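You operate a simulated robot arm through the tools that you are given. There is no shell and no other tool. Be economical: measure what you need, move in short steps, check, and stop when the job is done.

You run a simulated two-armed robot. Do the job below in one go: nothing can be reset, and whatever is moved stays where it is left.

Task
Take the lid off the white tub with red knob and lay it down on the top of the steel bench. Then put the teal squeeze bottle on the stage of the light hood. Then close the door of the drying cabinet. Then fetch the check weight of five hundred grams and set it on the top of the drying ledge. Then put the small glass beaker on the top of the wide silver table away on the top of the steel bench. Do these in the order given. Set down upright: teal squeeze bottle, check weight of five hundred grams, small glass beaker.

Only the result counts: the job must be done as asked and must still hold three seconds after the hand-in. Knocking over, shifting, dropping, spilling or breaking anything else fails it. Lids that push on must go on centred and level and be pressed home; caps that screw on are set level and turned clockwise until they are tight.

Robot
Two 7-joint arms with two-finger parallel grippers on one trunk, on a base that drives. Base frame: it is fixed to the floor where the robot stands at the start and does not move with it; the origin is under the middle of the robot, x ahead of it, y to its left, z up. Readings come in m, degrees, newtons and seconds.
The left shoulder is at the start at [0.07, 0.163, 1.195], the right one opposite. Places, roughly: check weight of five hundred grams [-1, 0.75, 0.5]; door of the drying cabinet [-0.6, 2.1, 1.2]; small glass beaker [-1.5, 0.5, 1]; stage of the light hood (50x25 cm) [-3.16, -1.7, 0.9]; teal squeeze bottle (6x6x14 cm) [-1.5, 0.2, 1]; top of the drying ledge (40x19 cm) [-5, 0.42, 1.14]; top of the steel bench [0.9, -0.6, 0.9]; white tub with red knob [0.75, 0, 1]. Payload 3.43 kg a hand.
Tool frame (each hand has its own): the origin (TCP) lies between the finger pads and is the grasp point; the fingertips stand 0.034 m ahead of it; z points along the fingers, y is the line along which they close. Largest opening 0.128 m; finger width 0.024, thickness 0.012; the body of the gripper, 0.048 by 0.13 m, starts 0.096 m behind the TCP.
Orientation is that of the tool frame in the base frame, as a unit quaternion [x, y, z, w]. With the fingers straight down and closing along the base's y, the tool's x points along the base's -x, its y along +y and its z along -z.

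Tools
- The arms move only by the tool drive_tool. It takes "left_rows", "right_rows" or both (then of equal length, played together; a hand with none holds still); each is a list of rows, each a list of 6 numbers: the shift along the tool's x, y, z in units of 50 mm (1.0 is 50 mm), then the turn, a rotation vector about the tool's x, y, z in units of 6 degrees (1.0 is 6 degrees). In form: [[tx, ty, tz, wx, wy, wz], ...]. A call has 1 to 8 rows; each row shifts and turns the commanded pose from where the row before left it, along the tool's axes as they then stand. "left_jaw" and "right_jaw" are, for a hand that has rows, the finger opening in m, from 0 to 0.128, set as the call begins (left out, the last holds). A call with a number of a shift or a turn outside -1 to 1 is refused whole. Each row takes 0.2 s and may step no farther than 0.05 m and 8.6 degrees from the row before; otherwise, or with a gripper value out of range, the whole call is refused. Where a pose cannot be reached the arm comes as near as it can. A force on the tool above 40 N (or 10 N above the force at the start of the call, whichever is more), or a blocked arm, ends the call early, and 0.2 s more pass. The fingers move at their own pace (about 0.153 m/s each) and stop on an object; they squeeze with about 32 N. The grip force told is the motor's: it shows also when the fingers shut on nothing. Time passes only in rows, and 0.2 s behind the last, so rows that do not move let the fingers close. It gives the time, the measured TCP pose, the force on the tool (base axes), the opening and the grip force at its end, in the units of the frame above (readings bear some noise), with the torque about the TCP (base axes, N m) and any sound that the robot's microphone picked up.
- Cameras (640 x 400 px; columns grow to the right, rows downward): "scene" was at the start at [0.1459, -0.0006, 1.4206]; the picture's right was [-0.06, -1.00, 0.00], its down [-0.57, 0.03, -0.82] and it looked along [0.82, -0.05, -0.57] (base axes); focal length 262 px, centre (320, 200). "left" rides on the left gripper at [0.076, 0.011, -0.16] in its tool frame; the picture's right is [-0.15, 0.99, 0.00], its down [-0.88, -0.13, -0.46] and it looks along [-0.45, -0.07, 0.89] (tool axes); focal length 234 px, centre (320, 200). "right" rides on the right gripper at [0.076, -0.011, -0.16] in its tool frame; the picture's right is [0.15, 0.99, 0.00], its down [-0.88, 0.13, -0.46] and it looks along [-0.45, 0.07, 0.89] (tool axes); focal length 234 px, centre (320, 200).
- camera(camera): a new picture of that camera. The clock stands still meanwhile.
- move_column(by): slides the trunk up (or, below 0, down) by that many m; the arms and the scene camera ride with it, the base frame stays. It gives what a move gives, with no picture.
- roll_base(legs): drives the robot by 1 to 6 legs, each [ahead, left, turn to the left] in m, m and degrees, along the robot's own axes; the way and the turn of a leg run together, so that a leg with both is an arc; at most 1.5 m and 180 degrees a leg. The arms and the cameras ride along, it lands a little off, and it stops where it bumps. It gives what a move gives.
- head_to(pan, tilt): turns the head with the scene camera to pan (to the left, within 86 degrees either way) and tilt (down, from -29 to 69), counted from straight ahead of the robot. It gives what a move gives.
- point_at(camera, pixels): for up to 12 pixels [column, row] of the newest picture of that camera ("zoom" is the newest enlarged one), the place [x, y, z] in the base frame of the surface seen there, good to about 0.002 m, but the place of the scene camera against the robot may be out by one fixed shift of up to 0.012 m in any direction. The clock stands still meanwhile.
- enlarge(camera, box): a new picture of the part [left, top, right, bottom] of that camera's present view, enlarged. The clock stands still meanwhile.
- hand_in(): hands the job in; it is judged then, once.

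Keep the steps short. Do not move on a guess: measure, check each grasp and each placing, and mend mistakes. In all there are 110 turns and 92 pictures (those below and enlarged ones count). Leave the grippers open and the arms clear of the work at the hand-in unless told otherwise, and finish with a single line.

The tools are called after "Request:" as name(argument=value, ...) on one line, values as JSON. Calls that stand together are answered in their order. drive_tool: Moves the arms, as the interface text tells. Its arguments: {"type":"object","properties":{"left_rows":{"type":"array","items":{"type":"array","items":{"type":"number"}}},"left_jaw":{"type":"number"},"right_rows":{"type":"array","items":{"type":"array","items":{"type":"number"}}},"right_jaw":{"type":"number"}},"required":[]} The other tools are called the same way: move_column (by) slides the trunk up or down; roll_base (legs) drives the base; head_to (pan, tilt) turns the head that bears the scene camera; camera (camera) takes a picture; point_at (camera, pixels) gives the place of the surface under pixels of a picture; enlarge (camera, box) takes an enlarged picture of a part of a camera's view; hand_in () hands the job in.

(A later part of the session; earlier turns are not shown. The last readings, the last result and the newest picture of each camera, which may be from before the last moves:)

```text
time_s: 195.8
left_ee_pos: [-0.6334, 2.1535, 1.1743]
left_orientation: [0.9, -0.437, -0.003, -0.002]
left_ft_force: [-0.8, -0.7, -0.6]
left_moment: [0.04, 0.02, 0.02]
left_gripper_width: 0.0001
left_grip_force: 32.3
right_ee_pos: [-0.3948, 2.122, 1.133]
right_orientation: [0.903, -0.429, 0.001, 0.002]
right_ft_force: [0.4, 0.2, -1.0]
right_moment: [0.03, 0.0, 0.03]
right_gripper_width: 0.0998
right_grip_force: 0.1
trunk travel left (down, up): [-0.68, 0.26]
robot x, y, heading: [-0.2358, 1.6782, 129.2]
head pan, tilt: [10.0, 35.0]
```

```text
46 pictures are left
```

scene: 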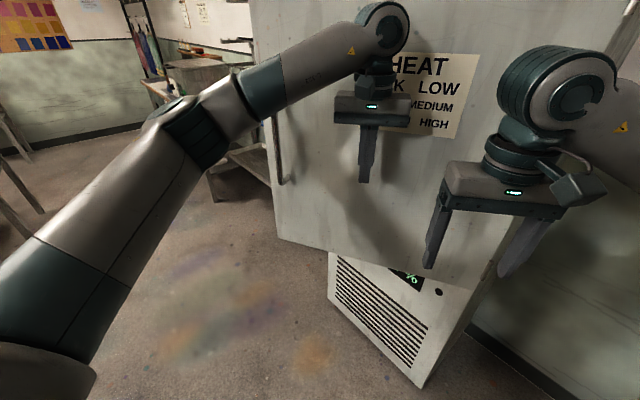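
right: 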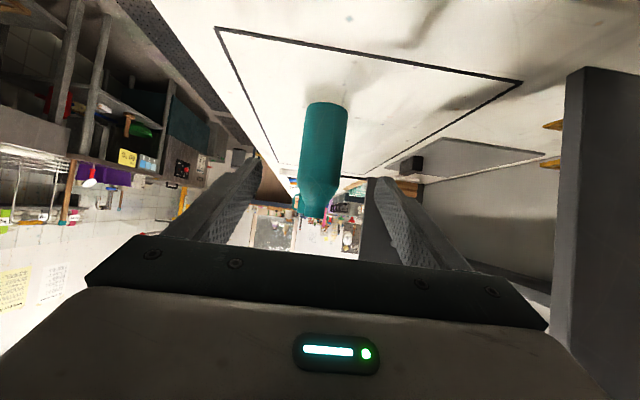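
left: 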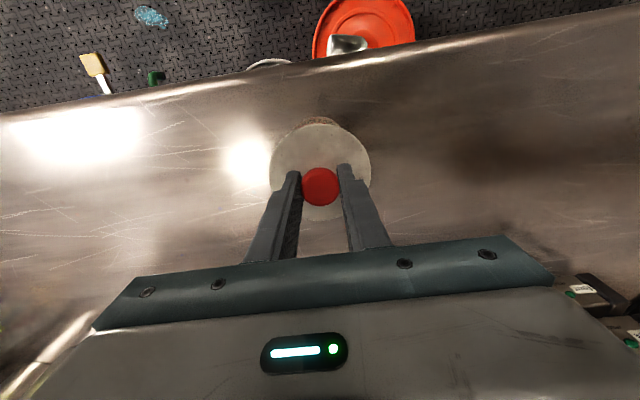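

The door follows. Continue the arc with two more legs.

Request:
roll_base(legs=[[0.1, 0.13, -14], [0.1, 0.13, -14]])

Request:
camera(camera="scene")

Request:
point_at(camera="scene", pixels=[[290, 100], [285, 200], [420, 130], [420, 60], [440, 240], [350, 240], [470, 250]])

```text
time_s: 198.2
left_ee_pos: [-0.6822, 2.3398, 1.1743]
left_orientation: [0.774, -0.633, -0.001, 0.002]
left_ft_force: [0.1, 0.0, -0.4]
left_moment: [0.07, 0.02, 0.0]
left_gripper_width: 0.0002
left_grip_force: 31.8
right_ee_pos: [-0.4805, 2.2075, 1.1327]
right_orientation: [0.782, -0.624, 0.001, 0.002]
right_ft_force: [-0.8, -0.4, 1.5]
right_moment: [0.0, -0.06, -0.03]
right_gripper_width: 0.1003
right_grip_force: 0.0
trunk travel left (down, up): [-0.68, 0.26]
robot x, y, heading: [-0.5365, 1.7386, 103.1]
head pan, tilt: [10.0, 35.0]
stopped in leg 2: the force on the tool passed its limit (the readings are from after the stop); the commanded pose is now the measured one
```

```text
45 pictures are left
```

scene: 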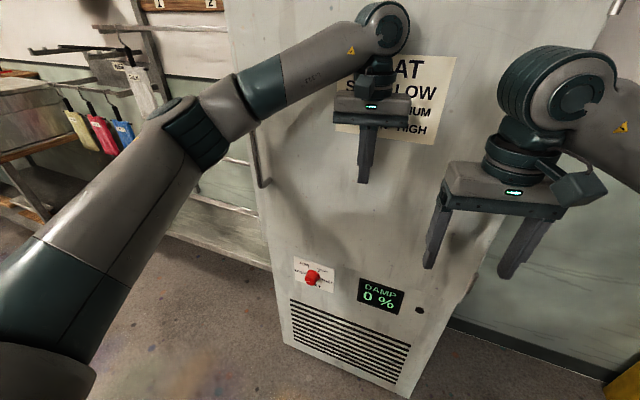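

```text
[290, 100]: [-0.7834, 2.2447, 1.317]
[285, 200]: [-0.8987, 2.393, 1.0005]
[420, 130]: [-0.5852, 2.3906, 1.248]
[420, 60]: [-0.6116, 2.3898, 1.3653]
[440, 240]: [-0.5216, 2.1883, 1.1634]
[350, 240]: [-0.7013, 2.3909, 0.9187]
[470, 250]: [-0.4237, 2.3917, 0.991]
```

Door face is flush at y≈2.39 from x −0.9 to −0.42. Back off and check that it stays closed.

Request:
roll_base(legs=[[-0.35, 0, 0]])

Request:
head_to(pan=5, tilt=15)

Request:
camera(camera="scene")

```text
time_s: 200.5
left_ee_pos: [-0.6097, 1.9967, 1.1728]
left_orientation: [0.779, -0.627, -0.001, 0.002]
left_ft_force: [0.3, 0.6, -0.5]
left_moment: [-0.03, -0.01, 0.01]
left_gripper_width: 0.0
left_grip_force: 32.1
right_ee_pos: [-0.4052, 1.8658, 1.1332]
right_orientation: [0.786, -0.619, 0.001, 0.002]
right_ft_force: [0.2, 0.2, -0.2]
right_moment: [0.0, 0.0, 0.01]
right_gripper_width: 0.1
right_grip_force: 0.2
trunk travel left (down, up): [-0.68, 0.26]
robot x, y, heading: [-0.4522, 1.3933, 103.3]
head pan, tilt: [10.0, 35.0]
```

```text
time_s: 201.3
left_ee_pos: [-0.6097, 1.9954, 1.1738]
left_orientation: [0.778, -0.628, -0.001, 0.002]
left_ft_force: [0.0, -0.1, 0.4]
left_moment: [-0.01, -0.02, 0.01]
left_gripper_width: 0.0001
left_grip_force: 32.7
right_ee_pos: [-0.4055, 1.8653, 1.1325]
right_orientation: [0.786, -0.619, 0.0, 0.001]
right_ft_force: [-0.7, -0.5, -0.2]
right_moment: [-0.03, -0.04, -0.01]
right_gripper_width: 0.0999
right_grip_force: 0.2
trunk travel left (down, up): [-0.68, 0.26]
robot x, y, heading: [-0.4625, 1.3916, 103.3]
head pan, tilt: [5.0, 15.0]
```

```text
44 pictures are left
```

scene: 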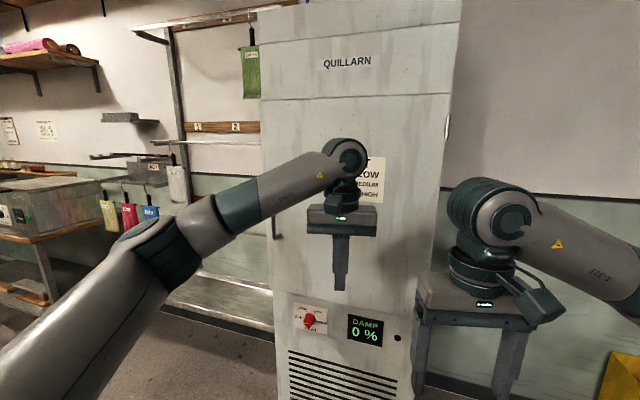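

Request:
point_at(camera="scene", pixels=[[268, 120], [440, 120], [270, 85], [440, 75], [285, 270], [420, 180]])

Request:
roll_base(legs=[[0, -0.05, 77], [0, 0.55, 0]])

Request:
head_to(pan=0, tilt=50)

Request:
camera(camera="scene")

```text
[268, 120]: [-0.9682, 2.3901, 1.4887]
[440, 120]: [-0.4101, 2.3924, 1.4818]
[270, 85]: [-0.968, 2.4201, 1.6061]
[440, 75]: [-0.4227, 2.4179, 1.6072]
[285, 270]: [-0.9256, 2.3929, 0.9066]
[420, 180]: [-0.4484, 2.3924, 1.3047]
```

```text
time_s: 207.8
left_ee_pos: [-1.036, 0.8636, 1.1738]
left_orientation: [1.0, -0.002, 0.001, 0.003]
left_ft_force: [-0.8, 1.0, 0.4]
left_moment: [-0.05, -0.01, -0.01]
left_gripper_width: 0.0002
left_grip_force: 31.7
right_ee_pos: [-0.866, 1.0365, 1.1323]
right_orientation: [1.0, 0.011, 0.001, 0.001]
right_ft_force: [0.1, 0.2, -0.6]
right_moment: [0.01, 0.03, -0.03]
right_gripper_width: 0.1003
right_grip_force: 0.0
trunk travel left (down, up): [-0.68, 0.26]
robot x, y, heading: [-0.418, 0.8849, -179.0]
head pan, tilt: [5.0, 15.0]
```

```text
time_s: 208.8
left_ee_pos: [-1.0353, 0.8637, 1.1746]
left_orientation: [1.0, -0.002, 0.001, 0.003]
left_ft_force: [-0.9, 0.2, 0.0]
left_moment: [0.02, 0.02, -0.02]
left_gripper_width: 0.0
left_grip_force: 32.1
right_ee_pos: [-0.8656, 1.0363, 1.133]
right_orientation: [1.0, 0.01, 0.001, 0.0]
right_ft_force: [0.5, 0.1, -0.6]
right_moment: [0.0, 0.0, 0.01]
right_gripper_width: 0.1001
right_grip_force: 0.1
trunk travel left (down, up): [-0.68, 0.26]
robot x, y, heading: [-0.4092, 0.8848, -179.1]
head pan, tilt: [0.0, 50.0]
```

```text
43 pictures are left
```

scene: 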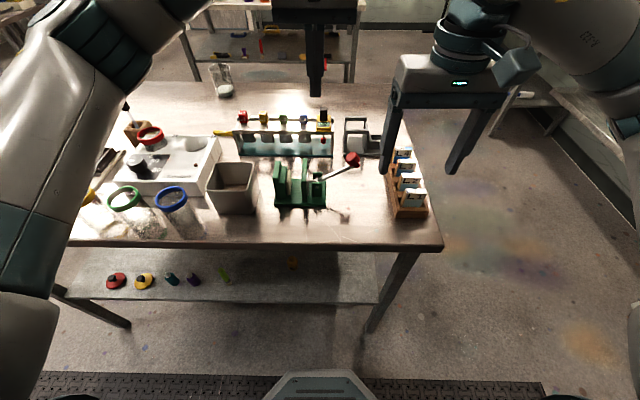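

Door closed. Now the shelf below the table shows small items at row ~275. Enlarge.

Request:
enlarge(camera="scene", box=[90, 240, 310, 300])

Request:
point_at(camera="scene", pixels=[[116, 280], [144, 280], [171, 277], [193, 279], [224, 276], [293, 263], [250, 285], [250, 243], [250, 298], [380, 255], [250, 250]])

```text
2.91 times, centred on (200, 270) of scene
```

zoom: 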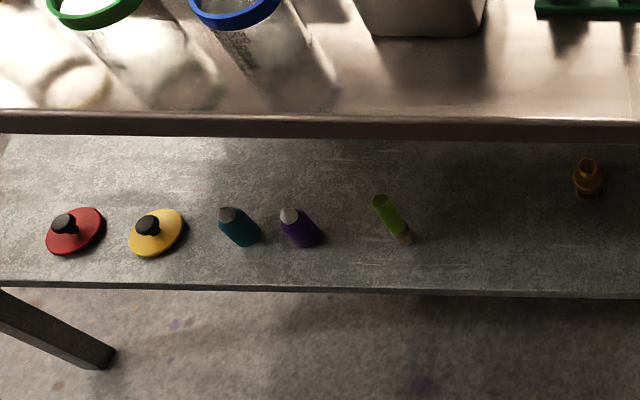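

```text
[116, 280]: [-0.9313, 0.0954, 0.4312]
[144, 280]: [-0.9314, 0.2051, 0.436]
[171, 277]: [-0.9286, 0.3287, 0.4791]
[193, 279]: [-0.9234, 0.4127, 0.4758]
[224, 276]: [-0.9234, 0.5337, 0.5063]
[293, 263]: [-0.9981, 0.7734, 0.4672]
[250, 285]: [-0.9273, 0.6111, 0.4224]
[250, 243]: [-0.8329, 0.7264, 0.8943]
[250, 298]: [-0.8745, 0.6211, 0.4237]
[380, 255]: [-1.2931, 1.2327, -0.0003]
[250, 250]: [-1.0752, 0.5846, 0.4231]
```

The brass weight is at about (-1.0, 0.77) on the shelf (z 0.423). Back off, retract the left hand, then lower the trunk to see.

Request:
roll_base(legs=[[-0.3, 0.25, -1]])

Request:
drive_tool(left_rows=[[0.85, 0.45, 0, 0, 0, 0], [0.85, 0.45, 0, 0, 0, 0], [0.85, 0.45, 0, 0, 0, 0], [0.85, 0.45, 0, 0, 0, 0], [0.85, 0.45, 0, 0, 0, 0], [0.85, 0.45, 0, 0, 0, 0]], left_jaw=0.06)

Request:
move_column(by=-0.3)

Request:
head_to(pan=0, tilt=40)

Request:
camera(camera="scene")

```text
time_s: 211.3
left_ee_pos: [-0.7387, 0.6294, 1.1742]
left_orientation: [1.0, -0.013, 0.001, 0.003]
left_ft_force: [-1.0, -0.2, 0.0]
left_moment: [-0.01, 0.02, -0.02]
left_gripper_width: 0.0
left_grip_force: 32.2
right_ee_pos: [-0.5637, 0.7993, 1.1323]
right_orientation: [1.0, -0.002, 0.002, 0.001]
right_ft_force: [-0.1, 0.5, -0.2]
right_moment: [0.03, 0.01, 0.01]
right_gripper_width: 0.1001
right_grip_force: 0.1
trunk travel left (down, up): [-0.68, 0.26]
robot x, y, heading: [-0.117, 0.6401, 179.9]
head pan, tilt: [0.0, 50.0]
```

```text
time_s: 212.7
left_ee_pos: [-0.4874, 0.4874, 1.1768]
left_orientation: [1.0, -0.013, 0.0, 0.002]
left_ft_force: [1.2, 0.2, 0.2]
left_moment: [0.0, 0.03, 0.01]
left_gripper_width: 0.06
left_grip_force: 0.0
right_ee_pos: [-0.5622, 0.7968, 1.1321]
right_orientation: [1.0, -0.002, 0.002, -0.001]
right_ft_force: [0.4, -0.7, -0.2]
right_moment: [0.03, 0.03, 0.0]
right_gripper_width: 0.1
right_grip_force: 0.1
trunk travel left (down, up): [-0.68, 0.26]
robot x, y, heading: [-0.1197, 0.6362, 179.9]
head pan, tilt: [0.0, 50.0]
```

```text
time_s: 215.7
left_ee_pos: [-0.4885, 0.4897, 0.8753]
left_orientation: [1.0, -0.013, 0.001, 0.001]
left_ft_force: [-0.2, 0.8, -0.3]
left_moment: [-0.02, 0.0, 0.0]
left_gripper_width: 0.0601
left_grip_force: 0.0
right_ee_pos: [-0.5625, 0.799, 0.8338]
right_orientation: [1.0, -0.001, 0.002, 0.0]
right_ft_force: [0.1, -0.1, -0.5]
right_moment: [0.01, 0.01, -0.01]
right_gripper_width: 0.1
right_grip_force: 0.1
trunk travel left (down, up): [-0.38, 0.56]
robot x, y, heading: [-0.1174, 0.636, 179.6]
head pan, tilt: [0.0, 50.0]
```

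```text
time_s: 216.4
left_ee_pos: [-0.4888, 0.4891, 0.8767]
left_orientation: [1.0, -0.013, 0.0, 0.001]
left_ft_force: [0.2, 0.4, 0.1]
left_moment: [0.0, -0.03, 0.0]
left_gripper_width: 0.0602
left_grip_force: 0.0
right_ee_pos: [-0.5618, 0.7969, 0.8318]
right_orientation: [1.0, -0.001, 0.001, 0.001]
right_ft_force: [0.7, 0.5, 0.7]
right_moment: [-0.03, -0.02, 0.02]
right_gripper_width: 0.0999
right_grip_force: 0.0
trunk travel left (down, up): [-0.38, 0.56]
robot x, y, heading: [-0.1155, 0.6331, 180.0]
head pan, tilt: [0.0, 40.0]
```

```text
41 pictures are left
```

scene: 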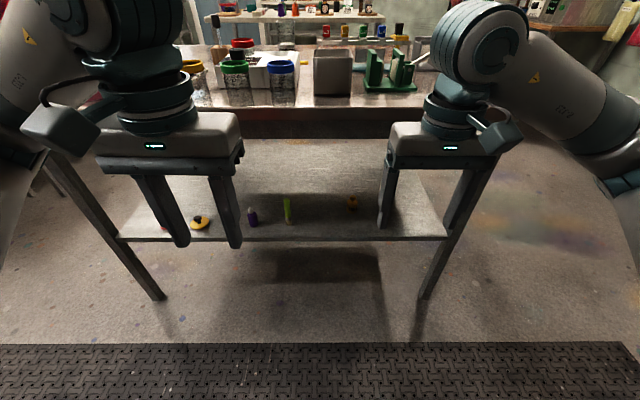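

Request:
enlarge(camera="scene", box=[270, 180, 400, 250])

Request:
point_at(camera="scene", pixels=[[352, 198], [352, 203], [352, 208], [348, 204], [356, 204], [287, 210], [350, 240], [290, 236], [300, 130], [300, 112]])

```text
4.92 times, centred on (335, 215) of scene
```

zoom: 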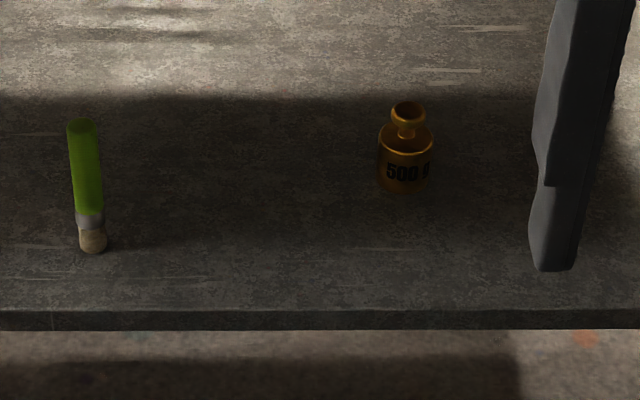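

```text
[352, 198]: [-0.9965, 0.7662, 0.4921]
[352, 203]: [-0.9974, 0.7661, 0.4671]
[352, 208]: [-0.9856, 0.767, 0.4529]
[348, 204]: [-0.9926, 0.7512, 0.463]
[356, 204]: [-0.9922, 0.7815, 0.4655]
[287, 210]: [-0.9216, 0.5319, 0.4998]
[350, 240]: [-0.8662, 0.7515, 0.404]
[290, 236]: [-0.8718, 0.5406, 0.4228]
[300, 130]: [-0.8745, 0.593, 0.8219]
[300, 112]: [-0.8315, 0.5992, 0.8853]
```

It reads "500 g"; centre ≈(-1.003, 0.766). Lower the trunk 0.19 m more, push the right hand forward 0.15 and tilt it 60°.

Request:
move_column(by=-0.19)

Request:
drive_tool(right_rows=[[-0.9, 0, 0, 0, 0, 0], [-0.9, 0, 0, 0, -1, 0], [-0.9, 0, 0.1, 0, -1, 0], [-0.4, 0, 0.2, 0, -1, 0], [0, 0, 0, 0, -1, 0], [0, 0, 0, 0, -1, 0], [0, 0, 0, 0, -1, 0], [0, 0, 0, 0, 0, 0]], right_jaw=0.09)

Request:
drive_tool(right_rows=[[0, 0, 0, 0, -1, 0], [0, 0, 0, 0, -1, 0], [0, 0, 0, 0, -1, 0], [0, 0, 0, 0, -1, 0], [0, 0, 0, 0, 0, 0]])

```text
time_s: 218.5
left_ee_pos: [-0.4881, 0.4892, 0.6863]
left_orientation: [1.0, -0.013, 0.001, 0.002]
left_ft_force: [-0.1, 0.6, 0.0]
left_moment: [-0.03, 0.0, 0.03]
left_gripper_width: 0.0598
left_grip_force: 0.0
right_ee_pos: [-0.5629, 0.7985, 0.6427]
right_orientation: [1.0, -0.002, 0.001, 0.002]
right_ft_force: [-0.6, 0.4, -0.2]
right_moment: [0.0, 0.02, -0.01]
right_gripper_width: 0.1
right_grip_force: 0.2
trunk travel left (down, up): [-0.19, 0.75]
robot x, y, heading: [-0.113, 0.6399, 179.5]
head pan, tilt: [0.0, 40.0]
```

```text
time_s: 220.3
left_ee_pos: [-0.4884, 0.4889, 0.6868]
left_orientation: [1.0, -0.013, 0.001, 0.002]
left_ft_force: [0.1, 0.7, 0.9]
left_moment: [0.0, -0.01, 0.01]
left_gripper_width: 0.06
left_grip_force: 0.1
right_ee_pos: [-0.7212, 0.8005, 0.6368]
right_orientation: [0.951, -0.002, -0.308, 0.0]
right_ft_force: [0.2, -0.2, 0.6]
right_moment: [-0.01, 0.01, -0.01]
right_gripper_width: 0.0899
right_grip_force: 0.0
trunk travel left (down, up): [-0.19, 0.75]
robot x, y, heading: [-0.1181, 0.6363, 179.8]
head pan, tilt: [0.0, 40.0]
```

```text
time_s: 221.5
left_ee_pos: [-0.488, 0.4887, 0.6865]
left_orientation: [1.0, -0.013, 0.002, 0.003]
left_ft_force: [0.4, 0.0, 0.0]
left_moment: [0.0, 0.03, 0.03]
left_gripper_width: 0.06
left_grip_force: 0.1
right_ee_pos: [-0.7213, 0.7995, 0.6366]
right_orientation: [0.866, -0.003, -0.5, -0.001]
right_ft_force: [0.3, 0.1, 0.0]
right_moment: [0.01, 0.0, -0.01]
right_gripper_width: 0.0902
right_grip_force: 0.0
trunk travel left (down, up): [-0.19, 0.75]
robot x, y, heading: [-0.1176, 0.6342, 179.8]
head pan, tilt: [0.0, 40.0]
```

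Tilt reached. Lower 0.13 m and drive 0.185 m ahead to the pre-grasp; then look with the wrist camera.

Request:
move_column(by=-0.128)

Request:
roll_base(legs=[[0.175, 0.034, 0.2]])

Request:
camera(camera="right")

```text
time_s: 223.0
left_ee_pos: [-0.4874, 0.4888, 0.5595]
left_orientation: [1.0, -0.012, 0.001, 0.001]
left_ft_force: [0.1, 0.4, 0.3]
left_moment: [-0.01, 0.01, -0.03]
left_gripper_width: 0.0598
left_grip_force: 0.1
right_ee_pos: [-0.721, 0.7988, 0.5094]
right_orientation: [0.866, -0.002, -0.499, -0.001]
right_ft_force: [0.1, 0.1, -0.7]
right_moment: [0.02, 0.01, 0.01]
right_gripper_width: 0.09
right_grip_force: 0.0
trunk travel left (down, up): [-0.062, 0.878]
robot x, y, heading: [-0.116, 0.6391, 179.7]
head pan, tilt: [0.0, 40.0]
```

```text
time_s: 224.5
left_ee_pos: [-0.6575, 0.4546, 0.5581]
left_orientation: [1.0, -0.012, 0.001, 0.002]
left_ft_force: [-0.1, -0.1, 0.6]
left_moment: [0.04, -0.03, 0.0]
left_gripper_width: 0.06
left_grip_force: 0.1
right_ee_pos: [-0.8895, 0.7647, 0.5082]
right_orientation: [0.867, -0.002, -0.499, -0.001]
right_ft_force: [0.4, 0.2, 0.6]
right_moment: [0.0, -0.01, 0.01]
right_gripper_width: 0.0902
right_grip_force: 0.2
trunk travel left (down, up): [-0.062, 0.878]
robot x, y, heading: [-0.2899, 0.6009, 179.7]
head pan, tilt: [0.0, 40.0]
```

```text
39 pictures are left
```

right: 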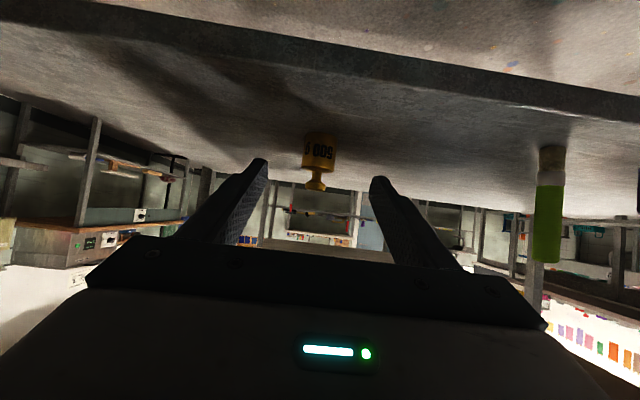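

Request:
point_at(camera="right", pixels=[[319, 150], [305, 150], [333, 150], [319, 138], [317, 170], [315, 187]])

```text
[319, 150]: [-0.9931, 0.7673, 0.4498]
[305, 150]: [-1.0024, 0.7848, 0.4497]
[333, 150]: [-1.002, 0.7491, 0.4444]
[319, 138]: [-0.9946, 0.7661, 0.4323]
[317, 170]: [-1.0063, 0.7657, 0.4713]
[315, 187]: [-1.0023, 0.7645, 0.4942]
```

Centre ≈(-1.011, 0.766). Advance 0.13 m along the fingers to z≈0.457 and close.

Request:
drive_tool(right_rows=[[-0.08, 0, 0.65, 0, 0, 0], [-0.08, 0, 0.65, 0, 0, 0], [-0.08, 0, 0.65, 0, 0, 0], [-0.08, 0, 0.65, 0, 0, 0], [0, 0, 0, 0, 0, 0]])

Request:
drive_tool(right_rows=[[0, 0, 0, 0, 0, 0], [0, 0, 0, 0, 0, 0], [0, 0, 0, 0, 0, 0]], right_jaw=0.0)

Request:
camera(camera="right")

```text
time_s: 225.7
left_ee_pos: [-0.6582, 0.4561, 0.5572]
left_orientation: [1.0, -0.013, 0.001, 0.002]
left_ft_force: [-0.1, -1.3, 0.2]
left_moment: [-0.03, -0.03, -0.01]
left_gripper_width: 0.0601
left_grip_force: 0.0
right_ee_pos: [-1.0123, 0.7662, 0.4543]
right_orientation: [0.867, -0.002, -0.499, 0.0]
right_ft_force: [0.4, 0.0, -0.5]
right_moment: [-0.04, -0.01, 0.0]
right_gripper_width: 0.0901
right_grip_force: 0.1
trunk travel left (down, up): [-0.062, 0.878]
robot x, y, heading: [-0.2898, 0.5987, 179.7]
head pan, tilt: [0.0, 40.0]
```

```text
time_s: 226.5
left_ee_pos: [-0.6581, 0.4553, 0.5583]
left_orientation: [1.0, -0.013, 0.0, 0.002]
left_ft_force: [0.1, 0.2, 0.0]
left_moment: [0.0, -0.01, 0.04]
left_gripper_width: 0.0598
left_grip_force: 0.2
right_ee_pos: [-1.013, 0.7647, 0.4552]
right_orientation: [0.867, -0.002, -0.499, -0.001]
right_ft_force: [-0.8, -0.5, 0.2]
right_moment: [0.07, 0.01, 0.0]
right_gripper_width: 0.0423
right_grip_force: 32.2
trunk travel left (down, up): [-0.062, 0.878]
robot x, y, heading: [-0.2868, 0.6024, 179.7]
head pan, tilt: [0.0, 40.0]
```

```text
38 pictures are left
```

right: 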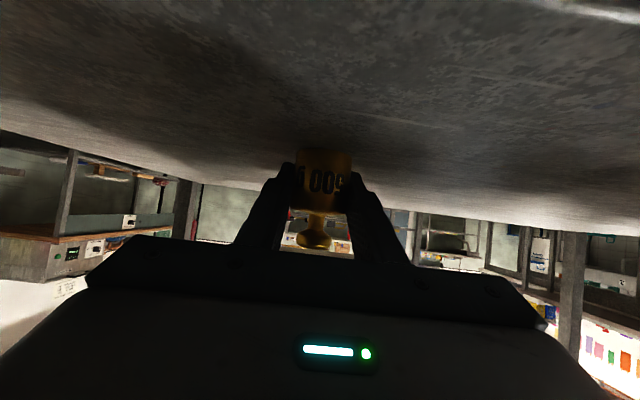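

Gripped (42 mm). Lift 0.06 with the trunk, back out, then raise.

Request:
move_column(by=0.06)

Request:
roll_base(legs=[[-0.4, 0, 0]])

Request:
move_column(by=0.7)

Request:
camera(camera="right")

```text
time_s: 227.5
left_ee_pos: [-0.6586, 0.4556, 0.6187]
left_orientation: [1.0, -0.013, 0.001, 0.003]
left_ft_force: [-0.3, -0.7, -0.8]
left_moment: [0.0, -0.01, 0.04]
left_gripper_width: 0.0599
left_grip_force: 0.2
right_ee_pos: [-1.0133, 0.7663, 0.5144]
right_orientation: [0.867, -0.001, -0.498, 0.0]
right_ft_force: [-0.2, 0.9, -5.1]
right_moment: [0.01, 0.02, -0.02]
right_gripper_width: 0.042
right_grip_force: 32.1
trunk travel left (down, up): [-0.122, 0.818]
robot x, y, heading: [-0.2896, 0.6017, 179.8]
head pan, tilt: [0.0, 40.0]
```

```text
time_s: 229.9
left_ee_pos: [-0.2693, 0.4519, 0.6192]
left_orientation: [1.0, -0.01, 0.001, 0.002]
left_ft_force: [0.8, 0.0, -0.7]
left_moment: [0.02, -0.01, -0.01]
left_gripper_width: 0.0601
left_grip_force: 0.0
right_ee_pos: [-0.6262, 0.7625, 0.514]
right_orientation: [0.867, 0.001, -0.499, 0.002]
right_ft_force: [0.2, -0.2, -4.3]
right_moment: [-0.01, 0.01, -0.03]
right_gripper_width: 0.0423
right_grip_force: 31.9
trunk travel left (down, up): [-0.122, 0.818]
robot x, y, heading: [0.1019, 0.6005, -179.9]
head pan, tilt: [0.0, 40.0]
```

```text
refused: 0.7 is not a number from -0.4 to 0.4
```

```text
37 pictures are left
```

right: 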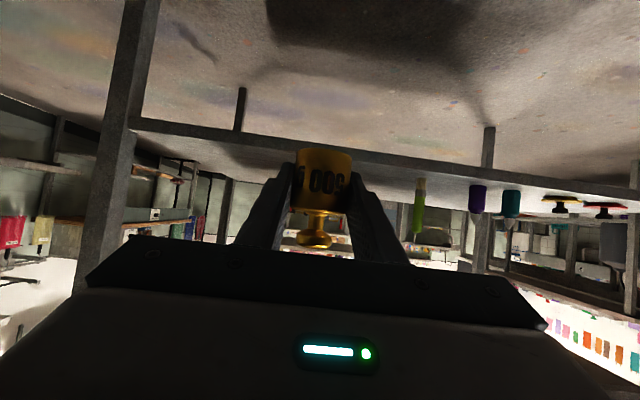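

Held firmly. Raise the trunk and drive: strafe to y≈-0.65, then west.

Request:
move_column(by=0.4)

Request:
move_column(by=0.35)

Request:
roll_base(legs=[[0, 1.25, 0], [1.1, 0, 0], [1.1, 0, 0]])

Request:
head_to(pan=-15, tilt=15)

Request:
camera(camera="scene")

```text
time_s: 233.8
left_ee_pos: [-0.2707, 0.4538, 1.0187]
left_orientation: [1.0, -0.01, 0.001, 0.002]
left_ft_force: [0.2, 0.2, -0.8]
left_moment: [-0.01, 0.0, 0.0]
left_gripper_width: 0.0602
left_grip_force: 0.1
right_ee_pos: [-0.6266, 0.7613, 0.914]
right_orientation: [0.867, 0.0, -0.499, 0.001]
right_ft_force: [-0.8, -0.4, -4.3]
right_moment: [0.0, -0.01, 0.02]
right_gripper_width: 0.0421
right_grip_force: 32.0
trunk travel left (down, up): [-0.522, 0.418]
robot x, y, heading: [0.1037, 0.5998, -180.0]
head pan, tilt: [0.0, 40.0]
```

```text
time_s: 237.2
left_ee_pos: [-0.2704, 0.4538, 1.3677]
left_orientation: [1.0, -0.011, 0.001, 0.001]
left_ft_force: [0.3, 0.3, -0.1]
left_moment: [-0.01, 0.0, 0.02]
left_gripper_width: 0.0599
left_grip_force: 0.1
right_ee_pos: [-0.6275, 0.762, 1.2644]
right_orientation: [0.867, 0.0, -0.498, 0.001]
right_ft_force: [-0.4, 0.1, -4.1]
right_moment: [-0.02, 0.0, 0.03]
right_gripper_width: 0.0422
right_grip_force: 31.8
trunk travel left (down, up): [-0.872, 0.068]
robot x, y, heading: [0.0976, 0.5981, -180.2]
head pan, tilt: [0.0, 40.0]
```

```text
time_s: 239.6
left_ee_pos: [-0.2709, 0.1934, 1.3689]
left_orientation: [1.0, -0.014, 0.0, 0.004]
left_ft_force: [0.2, 0.2, -1.0]
left_moment: [-0.1, -0.02, 0.02]
left_gripper_width: 0.0599
left_grip_force: 0.1
right_ee_pos: [-0.627, 0.5046, 1.2615]
right_orientation: [0.868, -0.004, -0.496, 0.001]
right_ft_force: [0.1, 1.0, -4.4]
right_moment: [-0.03, 0.0, 0.09]
right_gripper_width: 0.0419
right_grip_force: 31.8
trunk travel left (down, up): [-0.872, 0.068]
robot x, y, heading: [0.1042, 0.333, 179.8]
head pan, tilt: [0.0, 40.0]
stopped in leg 1: the robot was blocked; the commanded pose is now the measured one
```

```text
time_s: 240.5
left_ee_pos: [-0.2689, 0.1811, 1.368]
left_orientation: [1.0, -0.011, 0.0, 0.001]
left_ft_force: [0.2, -0.2, 0.3]
left_moment: [0.02, 0.0, -0.01]
left_gripper_width: 0.0602
left_grip_force: 0.1
right_ee_pos: [-0.6257, 0.4918, 1.2642]
right_orientation: [0.867, 0.0, -0.498, -0.002]
right_ft_force: [-0.2, -0.3, -4.5]
right_moment: [0.0, -0.01, -0.02]
right_gripper_width: 0.0423
right_grip_force: 32.0
trunk travel left (down, up): [-0.872, 0.068]
robot x, y, heading: [0.1044, 0.3319, 179.9]
head pan, tilt: [-15.0, 15.0]
```

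```text
36 pictures are left
```

scene: 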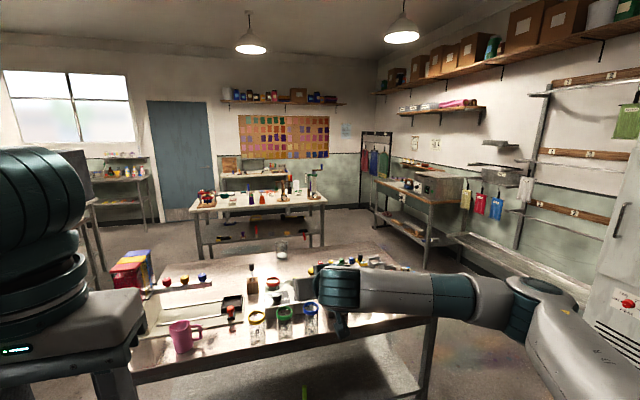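

Base back bumped near the bench; move ahead 0.25 first, then strafe.

Request:
roll_base(legs=[[0.22, 0, 0], [0, 0.98, 0], [1.1, 0, 0], [1.0, 0, 0]])

Request:
head_to(pan=-20, tilt=18)

Request:
camera(camera="scene")

```text
time_s: 256.7
left_ee_pos: [-2.5625, -0.7595, 1.3696]
left_orientation: [1.0, -0.013, 0.001, 0.002]
left_ft_force: [0.0, 0.2, -0.6]
left_moment: [-0.02, -0.03, -0.03]
left_gripper_width: 0.06
left_grip_force: 0.0
right_ee_pos: [-2.9183, -0.4494, 1.2646]
right_orientation: [0.867, -0.003, -0.498, -0.001]
right_ft_force: [1.0, -0.3, -5.1]
right_moment: [-0.01, 0.01, 0.05]
right_gripper_width: 0.0418
right_grip_force: 31.7
trunk travel left (down, up): [-0.872, 0.068]
robot x, y, heading: [-2.1884, -0.6128, 180.0]
head pan, tilt: [-15.0, 15.0]
```

```text
time_s: 257.4
left_ee_pos: [-2.5637, -0.7601, 1.3672]
left_orientation: [1.0, -0.013, 0.001, 0.001]
left_ft_force: [0.0, 0.2, 0.8]
left_moment: [-0.02, 0.0, 0.01]
left_gripper_width: 0.06
left_grip_force: 0.0
right_ee_pos: [-2.9192, -0.4482, 1.2637]
right_orientation: [0.868, -0.003, -0.496, -0.002]
right_ft_force: [0.6, 0.6, -5.6]
right_moment: [0.0, 0.01, 0.01]
right_gripper_width: 0.0421
right_grip_force: 32.1
trunk travel left (down, up): [-0.872, 0.068]
robot x, y, heading: [-2.1878, -0.6115, 179.8]
head pan, tilt: [-20.0, 18.0]
```

```text
35 pictures are left
```

scene: 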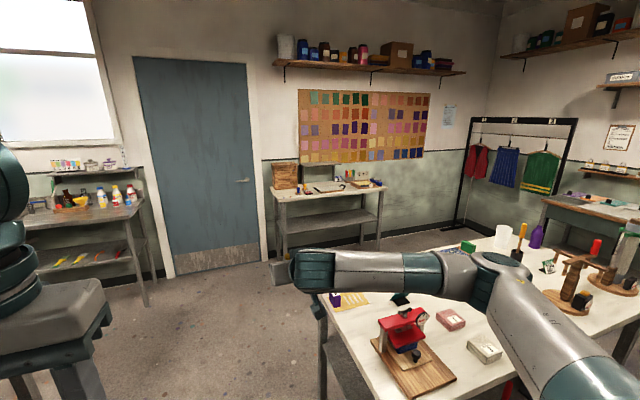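

Request:
enlarge(camera="scene", box=[255, 140, 405, 240])

Request:
point_at(camera="scene", pixels=[[285, 175], [310, 182], [330, 180], [348, 172], [372, 182], [290, 200], [380, 190], [325, 168], [460, 265], [340, 235], [330, 330]])

```text
4.00 times, centred on (330, 190) of scene
```

zoom: 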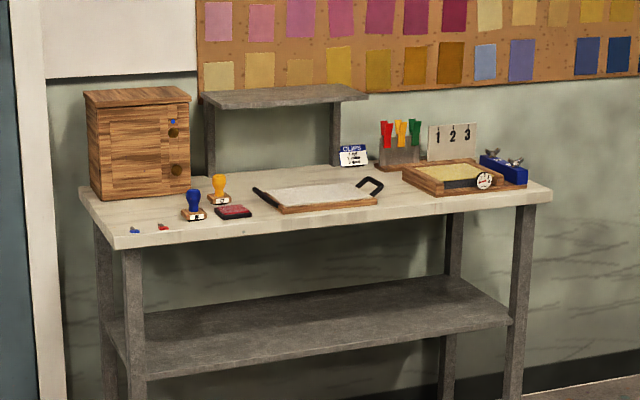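

```text
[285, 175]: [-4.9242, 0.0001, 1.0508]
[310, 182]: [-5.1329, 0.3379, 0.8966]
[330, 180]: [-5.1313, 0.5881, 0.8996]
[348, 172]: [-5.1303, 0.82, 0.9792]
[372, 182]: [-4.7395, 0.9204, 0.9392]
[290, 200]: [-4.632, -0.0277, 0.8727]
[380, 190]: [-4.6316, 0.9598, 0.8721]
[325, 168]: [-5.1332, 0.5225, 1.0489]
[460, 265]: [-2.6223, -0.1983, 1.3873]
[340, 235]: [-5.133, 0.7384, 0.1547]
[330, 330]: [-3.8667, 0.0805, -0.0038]
```

The drying ledge is the grey raised shelf (empty) on the wall bench, bench front at x=-4.63. Drive west to x≈-4.05, then look.

Request:
roll_base(legs=[[1.0, 0.03, 0], [0.86, 0, 0]])

Request:
head_to(pan=-60, tilt=25)

Request:
camera(camera="scene")

```text
time_s: 266.7
left_ee_pos: [-4.4354, -0.7288, 1.3688]
left_orientation: [1.0, -0.027, 0.001, 0.002]
left_ft_force: [0.2, 0.4, 0.5]
left_moment: [-0.02, 0.0, 0.02]
left_gripper_width: 0.0602
left_grip_force: 0.0
right_ee_pos: [-4.7811, -0.4069, 1.2625]
right_orientation: [0.867, -0.016, -0.498, -0.009]
right_ft_force: [-1.0, -0.1, -5.8]
right_moment: [-0.01, -0.05, -0.01]
right_gripper_width: 0.0421
right_grip_force: 32.1
trunk travel left (down, up): [-0.872, 0.068]
robot x, y, heading: [-4.0597, -0.5904, 178.1]
head pan, tilt: [-20.0, 18.0]
```

```text
time_s: 267.8
left_ee_pos: [-4.4348, -0.7292, 1.3694]
left_orientation: [1.0, -0.027, 0.002, 0.002]
left_ft_force: [0.0, -0.1, 0.1]
left_moment: [-0.01, -0.02, 0.0]
left_gripper_width: 0.0601
left_grip_force: 0.1
right_ee_pos: [-4.783, -0.4072, 1.2628]
right_orientation: [0.867, -0.016, -0.497, -0.009]
right_ft_force: [-0.3, 0.4, -5.3]
right_moment: [-0.01, -0.02, 0.0]
right_gripper_width: 0.0419
right_grip_force: 32.3
trunk travel left (down, up): [-0.872, 0.068]
robot x, y, heading: [-4.0563, -0.5921, 178.3]
head pan, tilt: [-60.0, 25.0]
```

```text
33 pictures are left
```

scene: 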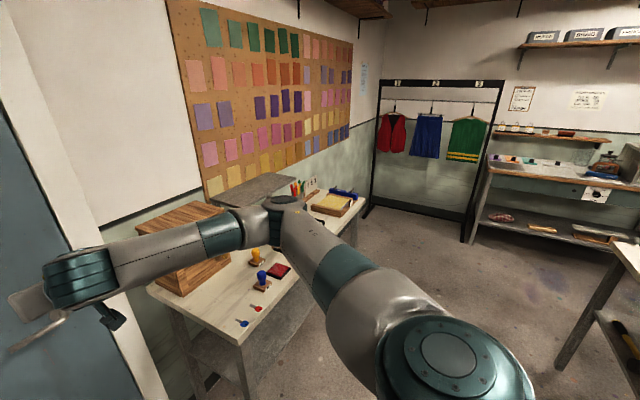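

Request:
point_at(camera="scene", pixels=[[185, 215], [215, 208], [265, 185], [250, 195], [228, 195], [292, 178], [600, 300], [575, 345], [620, 255], [235, 335], [150, 225]])

Request:
roll_base(legs=[[0.0, -0.84, 1.8]])

Request:
head_to(pan=0, tilt=30)

Request:
camera(camera="scene")

```text
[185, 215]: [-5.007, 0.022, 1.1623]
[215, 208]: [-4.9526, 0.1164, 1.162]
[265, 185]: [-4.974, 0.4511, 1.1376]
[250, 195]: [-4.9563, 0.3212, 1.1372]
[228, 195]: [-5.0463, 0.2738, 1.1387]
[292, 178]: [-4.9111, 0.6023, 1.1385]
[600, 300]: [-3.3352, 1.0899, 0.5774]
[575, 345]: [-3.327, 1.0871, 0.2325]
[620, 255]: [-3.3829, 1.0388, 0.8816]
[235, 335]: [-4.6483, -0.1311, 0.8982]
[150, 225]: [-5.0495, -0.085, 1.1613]
```

```text
time_s: 272.3
left_ee_pos: [-4.4162, 0.1138, 1.3675]
left_orientation: [1.0, -0.016, 0.001, 0.002]
left_ft_force: [0.8, 0.3, -0.5]
left_moment: [0.0, -0.01, -0.01]
left_gripper_width: 0.06
left_grip_force: 0.1
right_ee_pos: [-4.769, 0.4255, 1.2622]
right_orientation: [0.867, -0.005, -0.498, -0.003]
right_ft_force: [0.4, -0.3, -5.2]
right_moment: [-0.01, -0.02, -0.01]
right_gripper_width: 0.0421
right_grip_force: 32.4
trunk travel left (down, up): [-0.872, 0.068]
robot x, y, heading: [-4.0406, 0.2611, 179.6]
head pan, tilt: [-60.0, 25.0]
```

```text
time_s: 273.6
left_ee_pos: [-4.4152, 0.1139, 1.3684]
left_orientation: [1.0, -0.016, 0.001, 0.002]
left_ft_force: [0.2, 0.2, -0.2]
left_moment: [0.0, -0.05, -0.03]
left_gripper_width: 0.0601
left_grip_force: 0.1
right_ee_pos: [-4.7697, 0.4278, 1.263]
right_orientation: [0.868, -0.004, -0.497, -0.002]
right_ft_force: [0.0, -0.2, -5.0]
right_moment: [-0.03, -0.02, 0.04]
right_gripper_width: 0.0421
right_grip_force: 32.3
trunk travel left (down, up): [-0.872, 0.068]
robot x, y, heading: [-4.038, 0.2548, 179.6]
head pan, tilt: [0.0, 30.0]
```

```text
32 pictures are left
```

scene: 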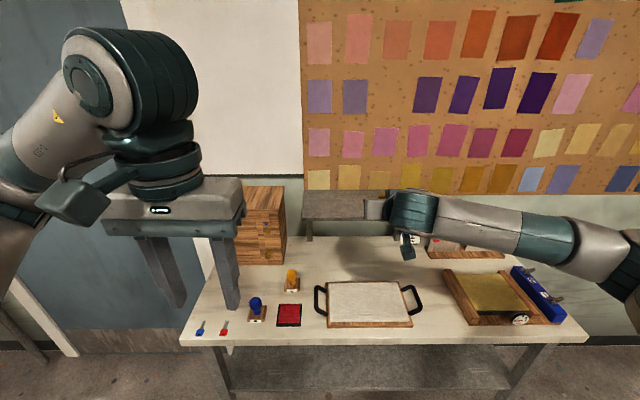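

Request:
point_at(camera="scene", pixels=[[310, 216], [350, 217], [310, 195], [350, 195], [305, 205], [380, 217], [312, 235]])

Request:
roll_base(legs=[[0.09, 0.0, 0.4]])

Request:
drive_tool(right_rows=[[-0.35, 0, 0.606, 0, 0, 0], [-0.35, 0, 0.606, 0, 0, 0], [-0.35, 0, 0.606, 0, 0, 0], [-0.35, 0, 0.606, 0, 0, 0], [0, 0, 0, 0, 0, 0]])

Request:
camera(camera="right")

```text
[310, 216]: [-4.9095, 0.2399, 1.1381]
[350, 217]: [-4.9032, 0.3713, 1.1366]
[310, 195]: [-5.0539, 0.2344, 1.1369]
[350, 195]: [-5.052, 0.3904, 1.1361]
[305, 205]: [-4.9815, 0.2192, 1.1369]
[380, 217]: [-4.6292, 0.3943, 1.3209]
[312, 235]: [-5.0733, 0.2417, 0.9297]
```

```text
time_s: 274.7
left_ee_pos: [-4.4975, 0.1123, 1.3692]
left_orientation: [1.0, -0.013, -0.002, 0.002]
left_ft_force: [0.2, -0.5, 0.1]
left_moment: [0.04, 0.06, -0.01]
left_gripper_width: 0.06
left_grip_force: 0.0
right_ee_pos: [-4.854, 0.4219, 1.267]
right_orientation: [0.866, -0.001, -0.5, 0.0]
right_ft_force: [0.9, -0.5, -4.8]
right_moment: [0.03, 0.02, 0.0]
right_gripper_width: 0.0421
right_grip_force: 32.3
trunk travel left (down, up): [-0.872, 0.068]
robot x, y, heading: [-4.131, 0.2589, 179.8]
head pan, tilt: [0.0, 30.0]
```

```text
time_s: 275.9
left_ee_pos: [-4.5012, 0.1125, 1.3693]
left_orientation: [1.0, -0.012, 0.0, 0.002]
left_ft_force: [-0.1, 0.8, -0.1]
left_moment: [0.01, 0.04, 0.0]
left_gripper_width: 0.0601
left_grip_force: 0.1
right_ee_pos: [-4.999, 0.4218, 1.2623]
right_orientation: [0.867, -0.001, -0.497, 0.0]
right_ft_force: [0.1, 0.3, -5.2]
right_moment: [-0.01, -0.01, 0.04]
right_gripper_width: 0.0421
right_grip_force: 32.2
trunk travel left (down, up): [-0.872, 0.068]
robot x, y, heading: [-4.1292, 0.2595, 180.1]
head pan, tilt: [0.0, 30.0]
```

```text
31 pictures are left
```

right: 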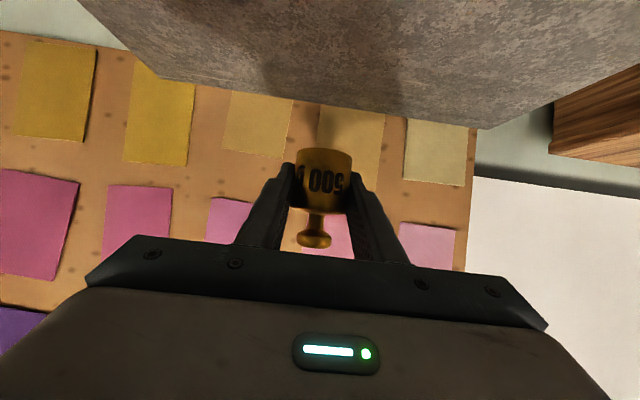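

Above the ledge. Lower 0.083 m, then small steps to contact.

Request:
move_column(by=-0.083)

Request:
drive_tool(right_rows=[[0.05, 0, 0.029, 0, 0, 0], [0.05, 0, 0.029, 0, 0, 0], [0.05, 0, 0.029, 0, 0, 0], [0, 0, 0, 0, 0, 0]])

```text
time_s: 277.1
left_ee_pos: [-4.5022, 0.111, 1.2856]
left_orientation: [1.0, -0.011, 0.001, 0.002]
left_ft_force: [-0.1, -0.9, 0.1]
left_moment: [0.0, 0.02, -0.02]
left_gripper_width: 0.0599
left_grip_force: 0.1
right_ee_pos: [-4.9981, 0.4225, 1.1778]
right_orientation: [0.867, -0.002, -0.498, -0.001]
right_ft_force: [0.1, -0.1, -4.1]
right_moment: [0.05, -0.03, 0.02]
right_gripper_width: 0.0418
right_grip_force: 32.2
trunk travel left (down, up): [-0.789, 0.151]
robot x, y, heading: [-4.1294, 0.2575, 180.1]
head pan, tilt: [0.0, 30.0]
```

```text
time_s: 278.1
left_ee_pos: [-4.5026, 0.1097, 1.2843]
left_orientation: [1.0, -0.012, 0.001, 0.002]
left_ft_force: [0.4, 0.2, 0.4]
left_moment: [0.02, -0.01, 0.01]
left_gripper_width: 0.06
left_grip_force: 0.1
right_ee_pos: [-4.9994, 0.4217, 1.1701]
right_orientation: [0.867, -0.001, -0.499, -0.001]
right_ft_force: [-0.9, -0.2, 0.0]
right_moment: [0.05, 0.09, 0.01]
right_gripper_width: 0.0419
right_grip_force: 32.3
trunk travel left (down, up): [-0.789, 0.151]
robot x, y, heading: [-4.1306, 0.2601, 179.6]
head pan, tilt: [0.0, 30.0]
```

Ledge is taking the weight. One more millimetre, then open and withdraw.

Request:
drive_tool(right_rows=[[0.02, 0, 0.012, 0, 0, 0], [0, 0, 0, 0, 0, 0]])

Request:
drive_tool(right_rows=[[0, 0, 0, 0, 0, 0], [0, 0, 0, 0, 0, 0], [0, 0, 0, 0, 0, 0]], right_jaw=0.09)

Request:
drive_tool(right_rows=[[-0.05, 0, -0.6, 0, 0, 0], [0, 0, -0.7, 0, 0, 0], [0, 0, -0.7, 0, 0, 0], [0, 0, -0.7, 0, 0, 0], [0, 0, 0, 0, 0, 0]])

Request:
camera(camera="right")

```text
time_s: 278.7
left_ee_pos: [-4.501, 0.1109, 1.2852]
left_orientation: [1.0, -0.011, 0.0, 0.002]
left_ft_force: [0.2, 0.4, -0.4]
left_moment: [-0.02, -0.01, -0.02]
left_gripper_width: 0.0601
left_grip_force: 0.0
right_ee_pos: [-4.999, 0.4219, 1.1703]
right_orientation: [0.867, -0.002, -0.499, -0.001]
right_ft_force: [-4.2, 0.3, 6.6]
right_moment: [0.23, 0.06, 0.11]
right_gripper_width: 0.0421
right_grip_force: 31.4
trunk travel left (down, up): [-0.789, 0.151]
robot x, y, heading: [-4.1321, 0.2571, 180.0]
head pan, tilt: [0.0, 30.0]
```

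```text
time_s: 279.5
left_ee_pos: [-4.5007, 0.1121, 1.2861]
left_orientation: [1.0, -0.012, 0.0, 0.002]
left_ft_force: [0.1, 0.1, 0.3]
left_moment: [-0.02, 0.02, -0.03]
left_gripper_width: 0.0599
left_grip_force: 0.0
right_ee_pos: [-4.9987, 0.4216, 1.1693]
right_orientation: [0.867, -0.002, -0.498, -0.002]
right_ft_force: [-0.9, 1.1, -0.1]
right_moment: [0.01, 0.0, -0.01]
right_gripper_width: 0.09
right_grip_force: 0.0
trunk travel left (down, up): [-0.789, 0.151]
robot x, y, heading: [-4.1321, 0.2609, 180.1]
head pan, tilt: [0.0, 30.0]
```

```text
time_s: 280.7
left_ee_pos: [-4.5008, 0.1109, 1.2851]
left_orientation: [1.0, -0.012, 0.001, 0.002]
left_ft_force: [0.3, -0.3, 0.3]
left_moment: [-0.01, -0.01, 0.01]
left_gripper_width: 0.0603
left_grip_force: 0.0
right_ee_pos: [-4.8818, 0.4189, 1.2399]
right_orientation: [0.867, -0.002, -0.498, -0.001]
right_ft_force: [-0.1, 0.7, 0.2]
right_moment: [-0.01, 0.02, -0.03]
right_gripper_width: 0.0902
right_grip_force: 0.1
trunk travel left (down, up): [-0.789, 0.151]
robot x, y, heading: [-4.1258, 0.2581, 179.8]
head pan, tilt: [0.0, 30.0]
```

```text
30 pictures are left
```

right: 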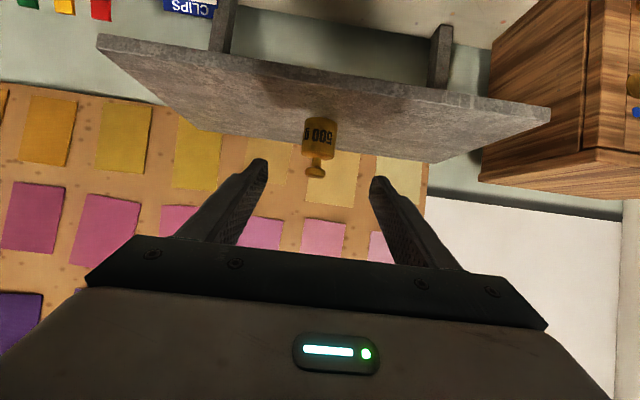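

Weight stands upright on the ledge. Return: back off, strafe, reverse east, and turn to face +x.

Request:
roll_base(legs=[[-0.1, 0, 0], [0, 0.88, 0], [-1.0, 0, 0], [-0.9, 0, 0], [0, 0, 90], [0, 0, 90]])

Request:
roll_base(legs=[[0, 0.6, 0]])

Request:
head_to(pan=0, tilt=42)

Request:
camera(camera="scene")

```text
time_s: 303.1
left_ee_pos: [-1.7486, -0.387, 1.2854]
left_orientation: [-0.039, 0.999, 0.002, 0.0]
left_ft_force: [1.4, 0.6, -0.3]
left_moment: [-0.01, -0.03, 0.03]
left_gripper_width: 0.0599
left_grip_force: 0.1
right_ee_pos: [-1.3393, -0.6542, 1.2401]
right_orientation: [-0.044, 0.866, 0.025, 0.497]
right_ft_force: [0.9, 0.0, 0.0]
right_moment: [-0.01, 0.01, 0.01]
right_gripper_width: 0.09
right_grip_force: 0.1
trunk travel left (down, up): [-0.789, 0.151]
robot x, y, heading: [-2.1026, -0.5735, 6.2]
head pan, tilt: [0.0, 30.0]
```

```text
time_s: 306.5
left_ee_pos: [-1.8143, 0.2085, 1.2854]
left_orientation: [-0.045, 0.999, 0.002, 0.0]
left_ft_force: [-0.6, -0.6, -0.2]
left_moment: [-0.02, 0.01, 0.0]
left_gripper_width: 0.06
left_grip_force: 0.0
right_ee_pos: [-1.4031, -0.0542, 1.2411]
right_orientation: [-0.047, 0.866, 0.027, 0.497]
right_ft_force: [-1.1, -0.4, -0.1]
right_moment: [0.0, 0.02, 0.05]
right_gripper_width: 0.0903
right_grip_force: 0.0
trunk travel left (down, up): [-0.789, 0.151]
robot x, y, heading: [-2.1677, 0.0193, 6.5]
head pan, tilt: [0.0, 30.0]
```

```text
time_s: 307.3
left_ee_pos: [-1.8135, 0.2092, 1.2848]
left_orientation: [-0.045, 0.999, 0.002, 0.0]
left_ft_force: [0.2, -0.2, -0.4]
left_moment: [-0.02, -0.03, -0.01]
left_gripper_width: 0.0599
left_grip_force: 0.0
right_ee_pos: [-1.4024, -0.0535, 1.2405]
right_orientation: [-0.048, 0.866, 0.027, 0.497]
right_ft_force: [0.2, 0.6, -0.1]
right_moment: [0.01, 0.0, 0.01]
right_gripper_width: 0.0902
right_grip_force: 0.1
trunk travel left (down, up): [-0.789, 0.151]
robot x, y, heading: [-2.1654, 0.02, 6.3]
head pan, tilt: [0.0, 42.0]
```

```text
29 pictures are left
```

scene: 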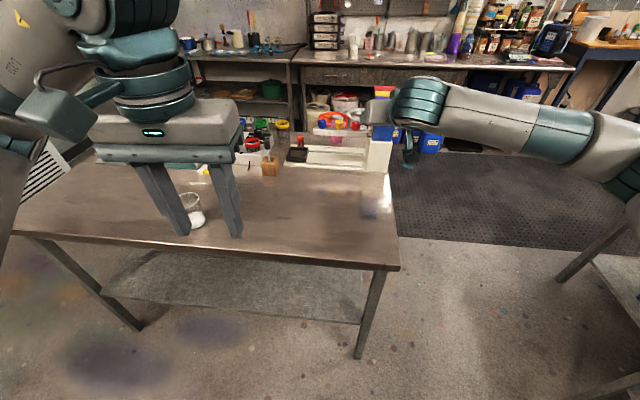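

Align heading and strafe further to bring the beaker ahead of the right hand.

Request:
roll_base(legs=[[-0.1, 0, -6.3], [0, 0.65, 0]])

Request:
head_to(pan=-10, tilt=45)

Request:
enlarge(camera="scene", box=[240, 120, 480, 270])

```text
time_s: 311.6
left_ee_pos: [-1.8995, 0.8087, 1.2854]
left_orientation: [0.007, 1.0, 0.002, 0.0]
left_ft_force: [-0.2, 0.4, 0.6]
left_moment: [0.01, 0.01, 0.02]
left_gripper_width: 0.06
left_grip_force: 0.1
right_ee_pos: [-1.5175, 0.5046, 1.2404]
right_orientation: [-0.004, 0.867, 0.003, 0.498]
right_ft_force: [1.1, 0.0, 0.2]
right_moment: [-0.02, 0.02, 0.01]
right_gripper_width: 0.0898
right_grip_force: 0.1
trunk travel left (down, up): [-0.789, 0.151]
robot x, y, heading: [-2.2655, 0.657, 0.5]
head pan, tilt: [0.0, 42.0]
```

```text
time_s: 312.3
left_ee_pos: [-1.9006, 0.8083, 1.2866]
left_orientation: [0.007, 1.0, 0.001, 0.0]
left_ft_force: [0.3, -0.1, -0.3]
left_moment: [-0.03, 0.0, -0.02]
left_gripper_width: 0.0599
left_grip_force: 0.0
right_ee_pos: [-1.5169, 0.5049, 1.2414]
right_orientation: [-0.003, 0.867, 0.002, 0.498]
right_ft_force: [-0.5, 0.1, -0.5]
right_moment: [-0.02, -0.01, -0.04]
right_gripper_width: 0.0899
right_grip_force: 0.1
trunk travel left (down, up): [-0.789, 0.151]
robot x, y, heading: [-2.2666, 0.6585, 0.8]
head pan, tilt: [-10.0, 45.0]
```

```text
2.67 times, centred on (360, 195) of scene
```

zoom: 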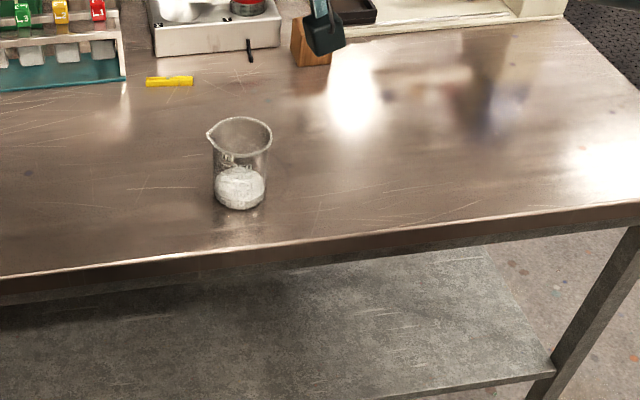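

Request:
point_at(camera="zoom", pixels=[[240, 195], [240, 205], [218, 190], [262, 190], [240, 180], [240, 155], [240, 120], [210, 135], [270, 135], [240, 152], [240, 225]])

```text
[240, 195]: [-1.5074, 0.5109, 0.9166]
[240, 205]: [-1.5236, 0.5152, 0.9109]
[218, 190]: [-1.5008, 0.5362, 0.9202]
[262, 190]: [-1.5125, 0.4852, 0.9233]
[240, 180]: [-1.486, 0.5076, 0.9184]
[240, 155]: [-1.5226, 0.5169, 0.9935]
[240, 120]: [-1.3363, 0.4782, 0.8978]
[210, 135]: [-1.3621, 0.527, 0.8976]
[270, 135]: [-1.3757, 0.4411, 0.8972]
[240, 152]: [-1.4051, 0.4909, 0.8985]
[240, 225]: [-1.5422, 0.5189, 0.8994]
```

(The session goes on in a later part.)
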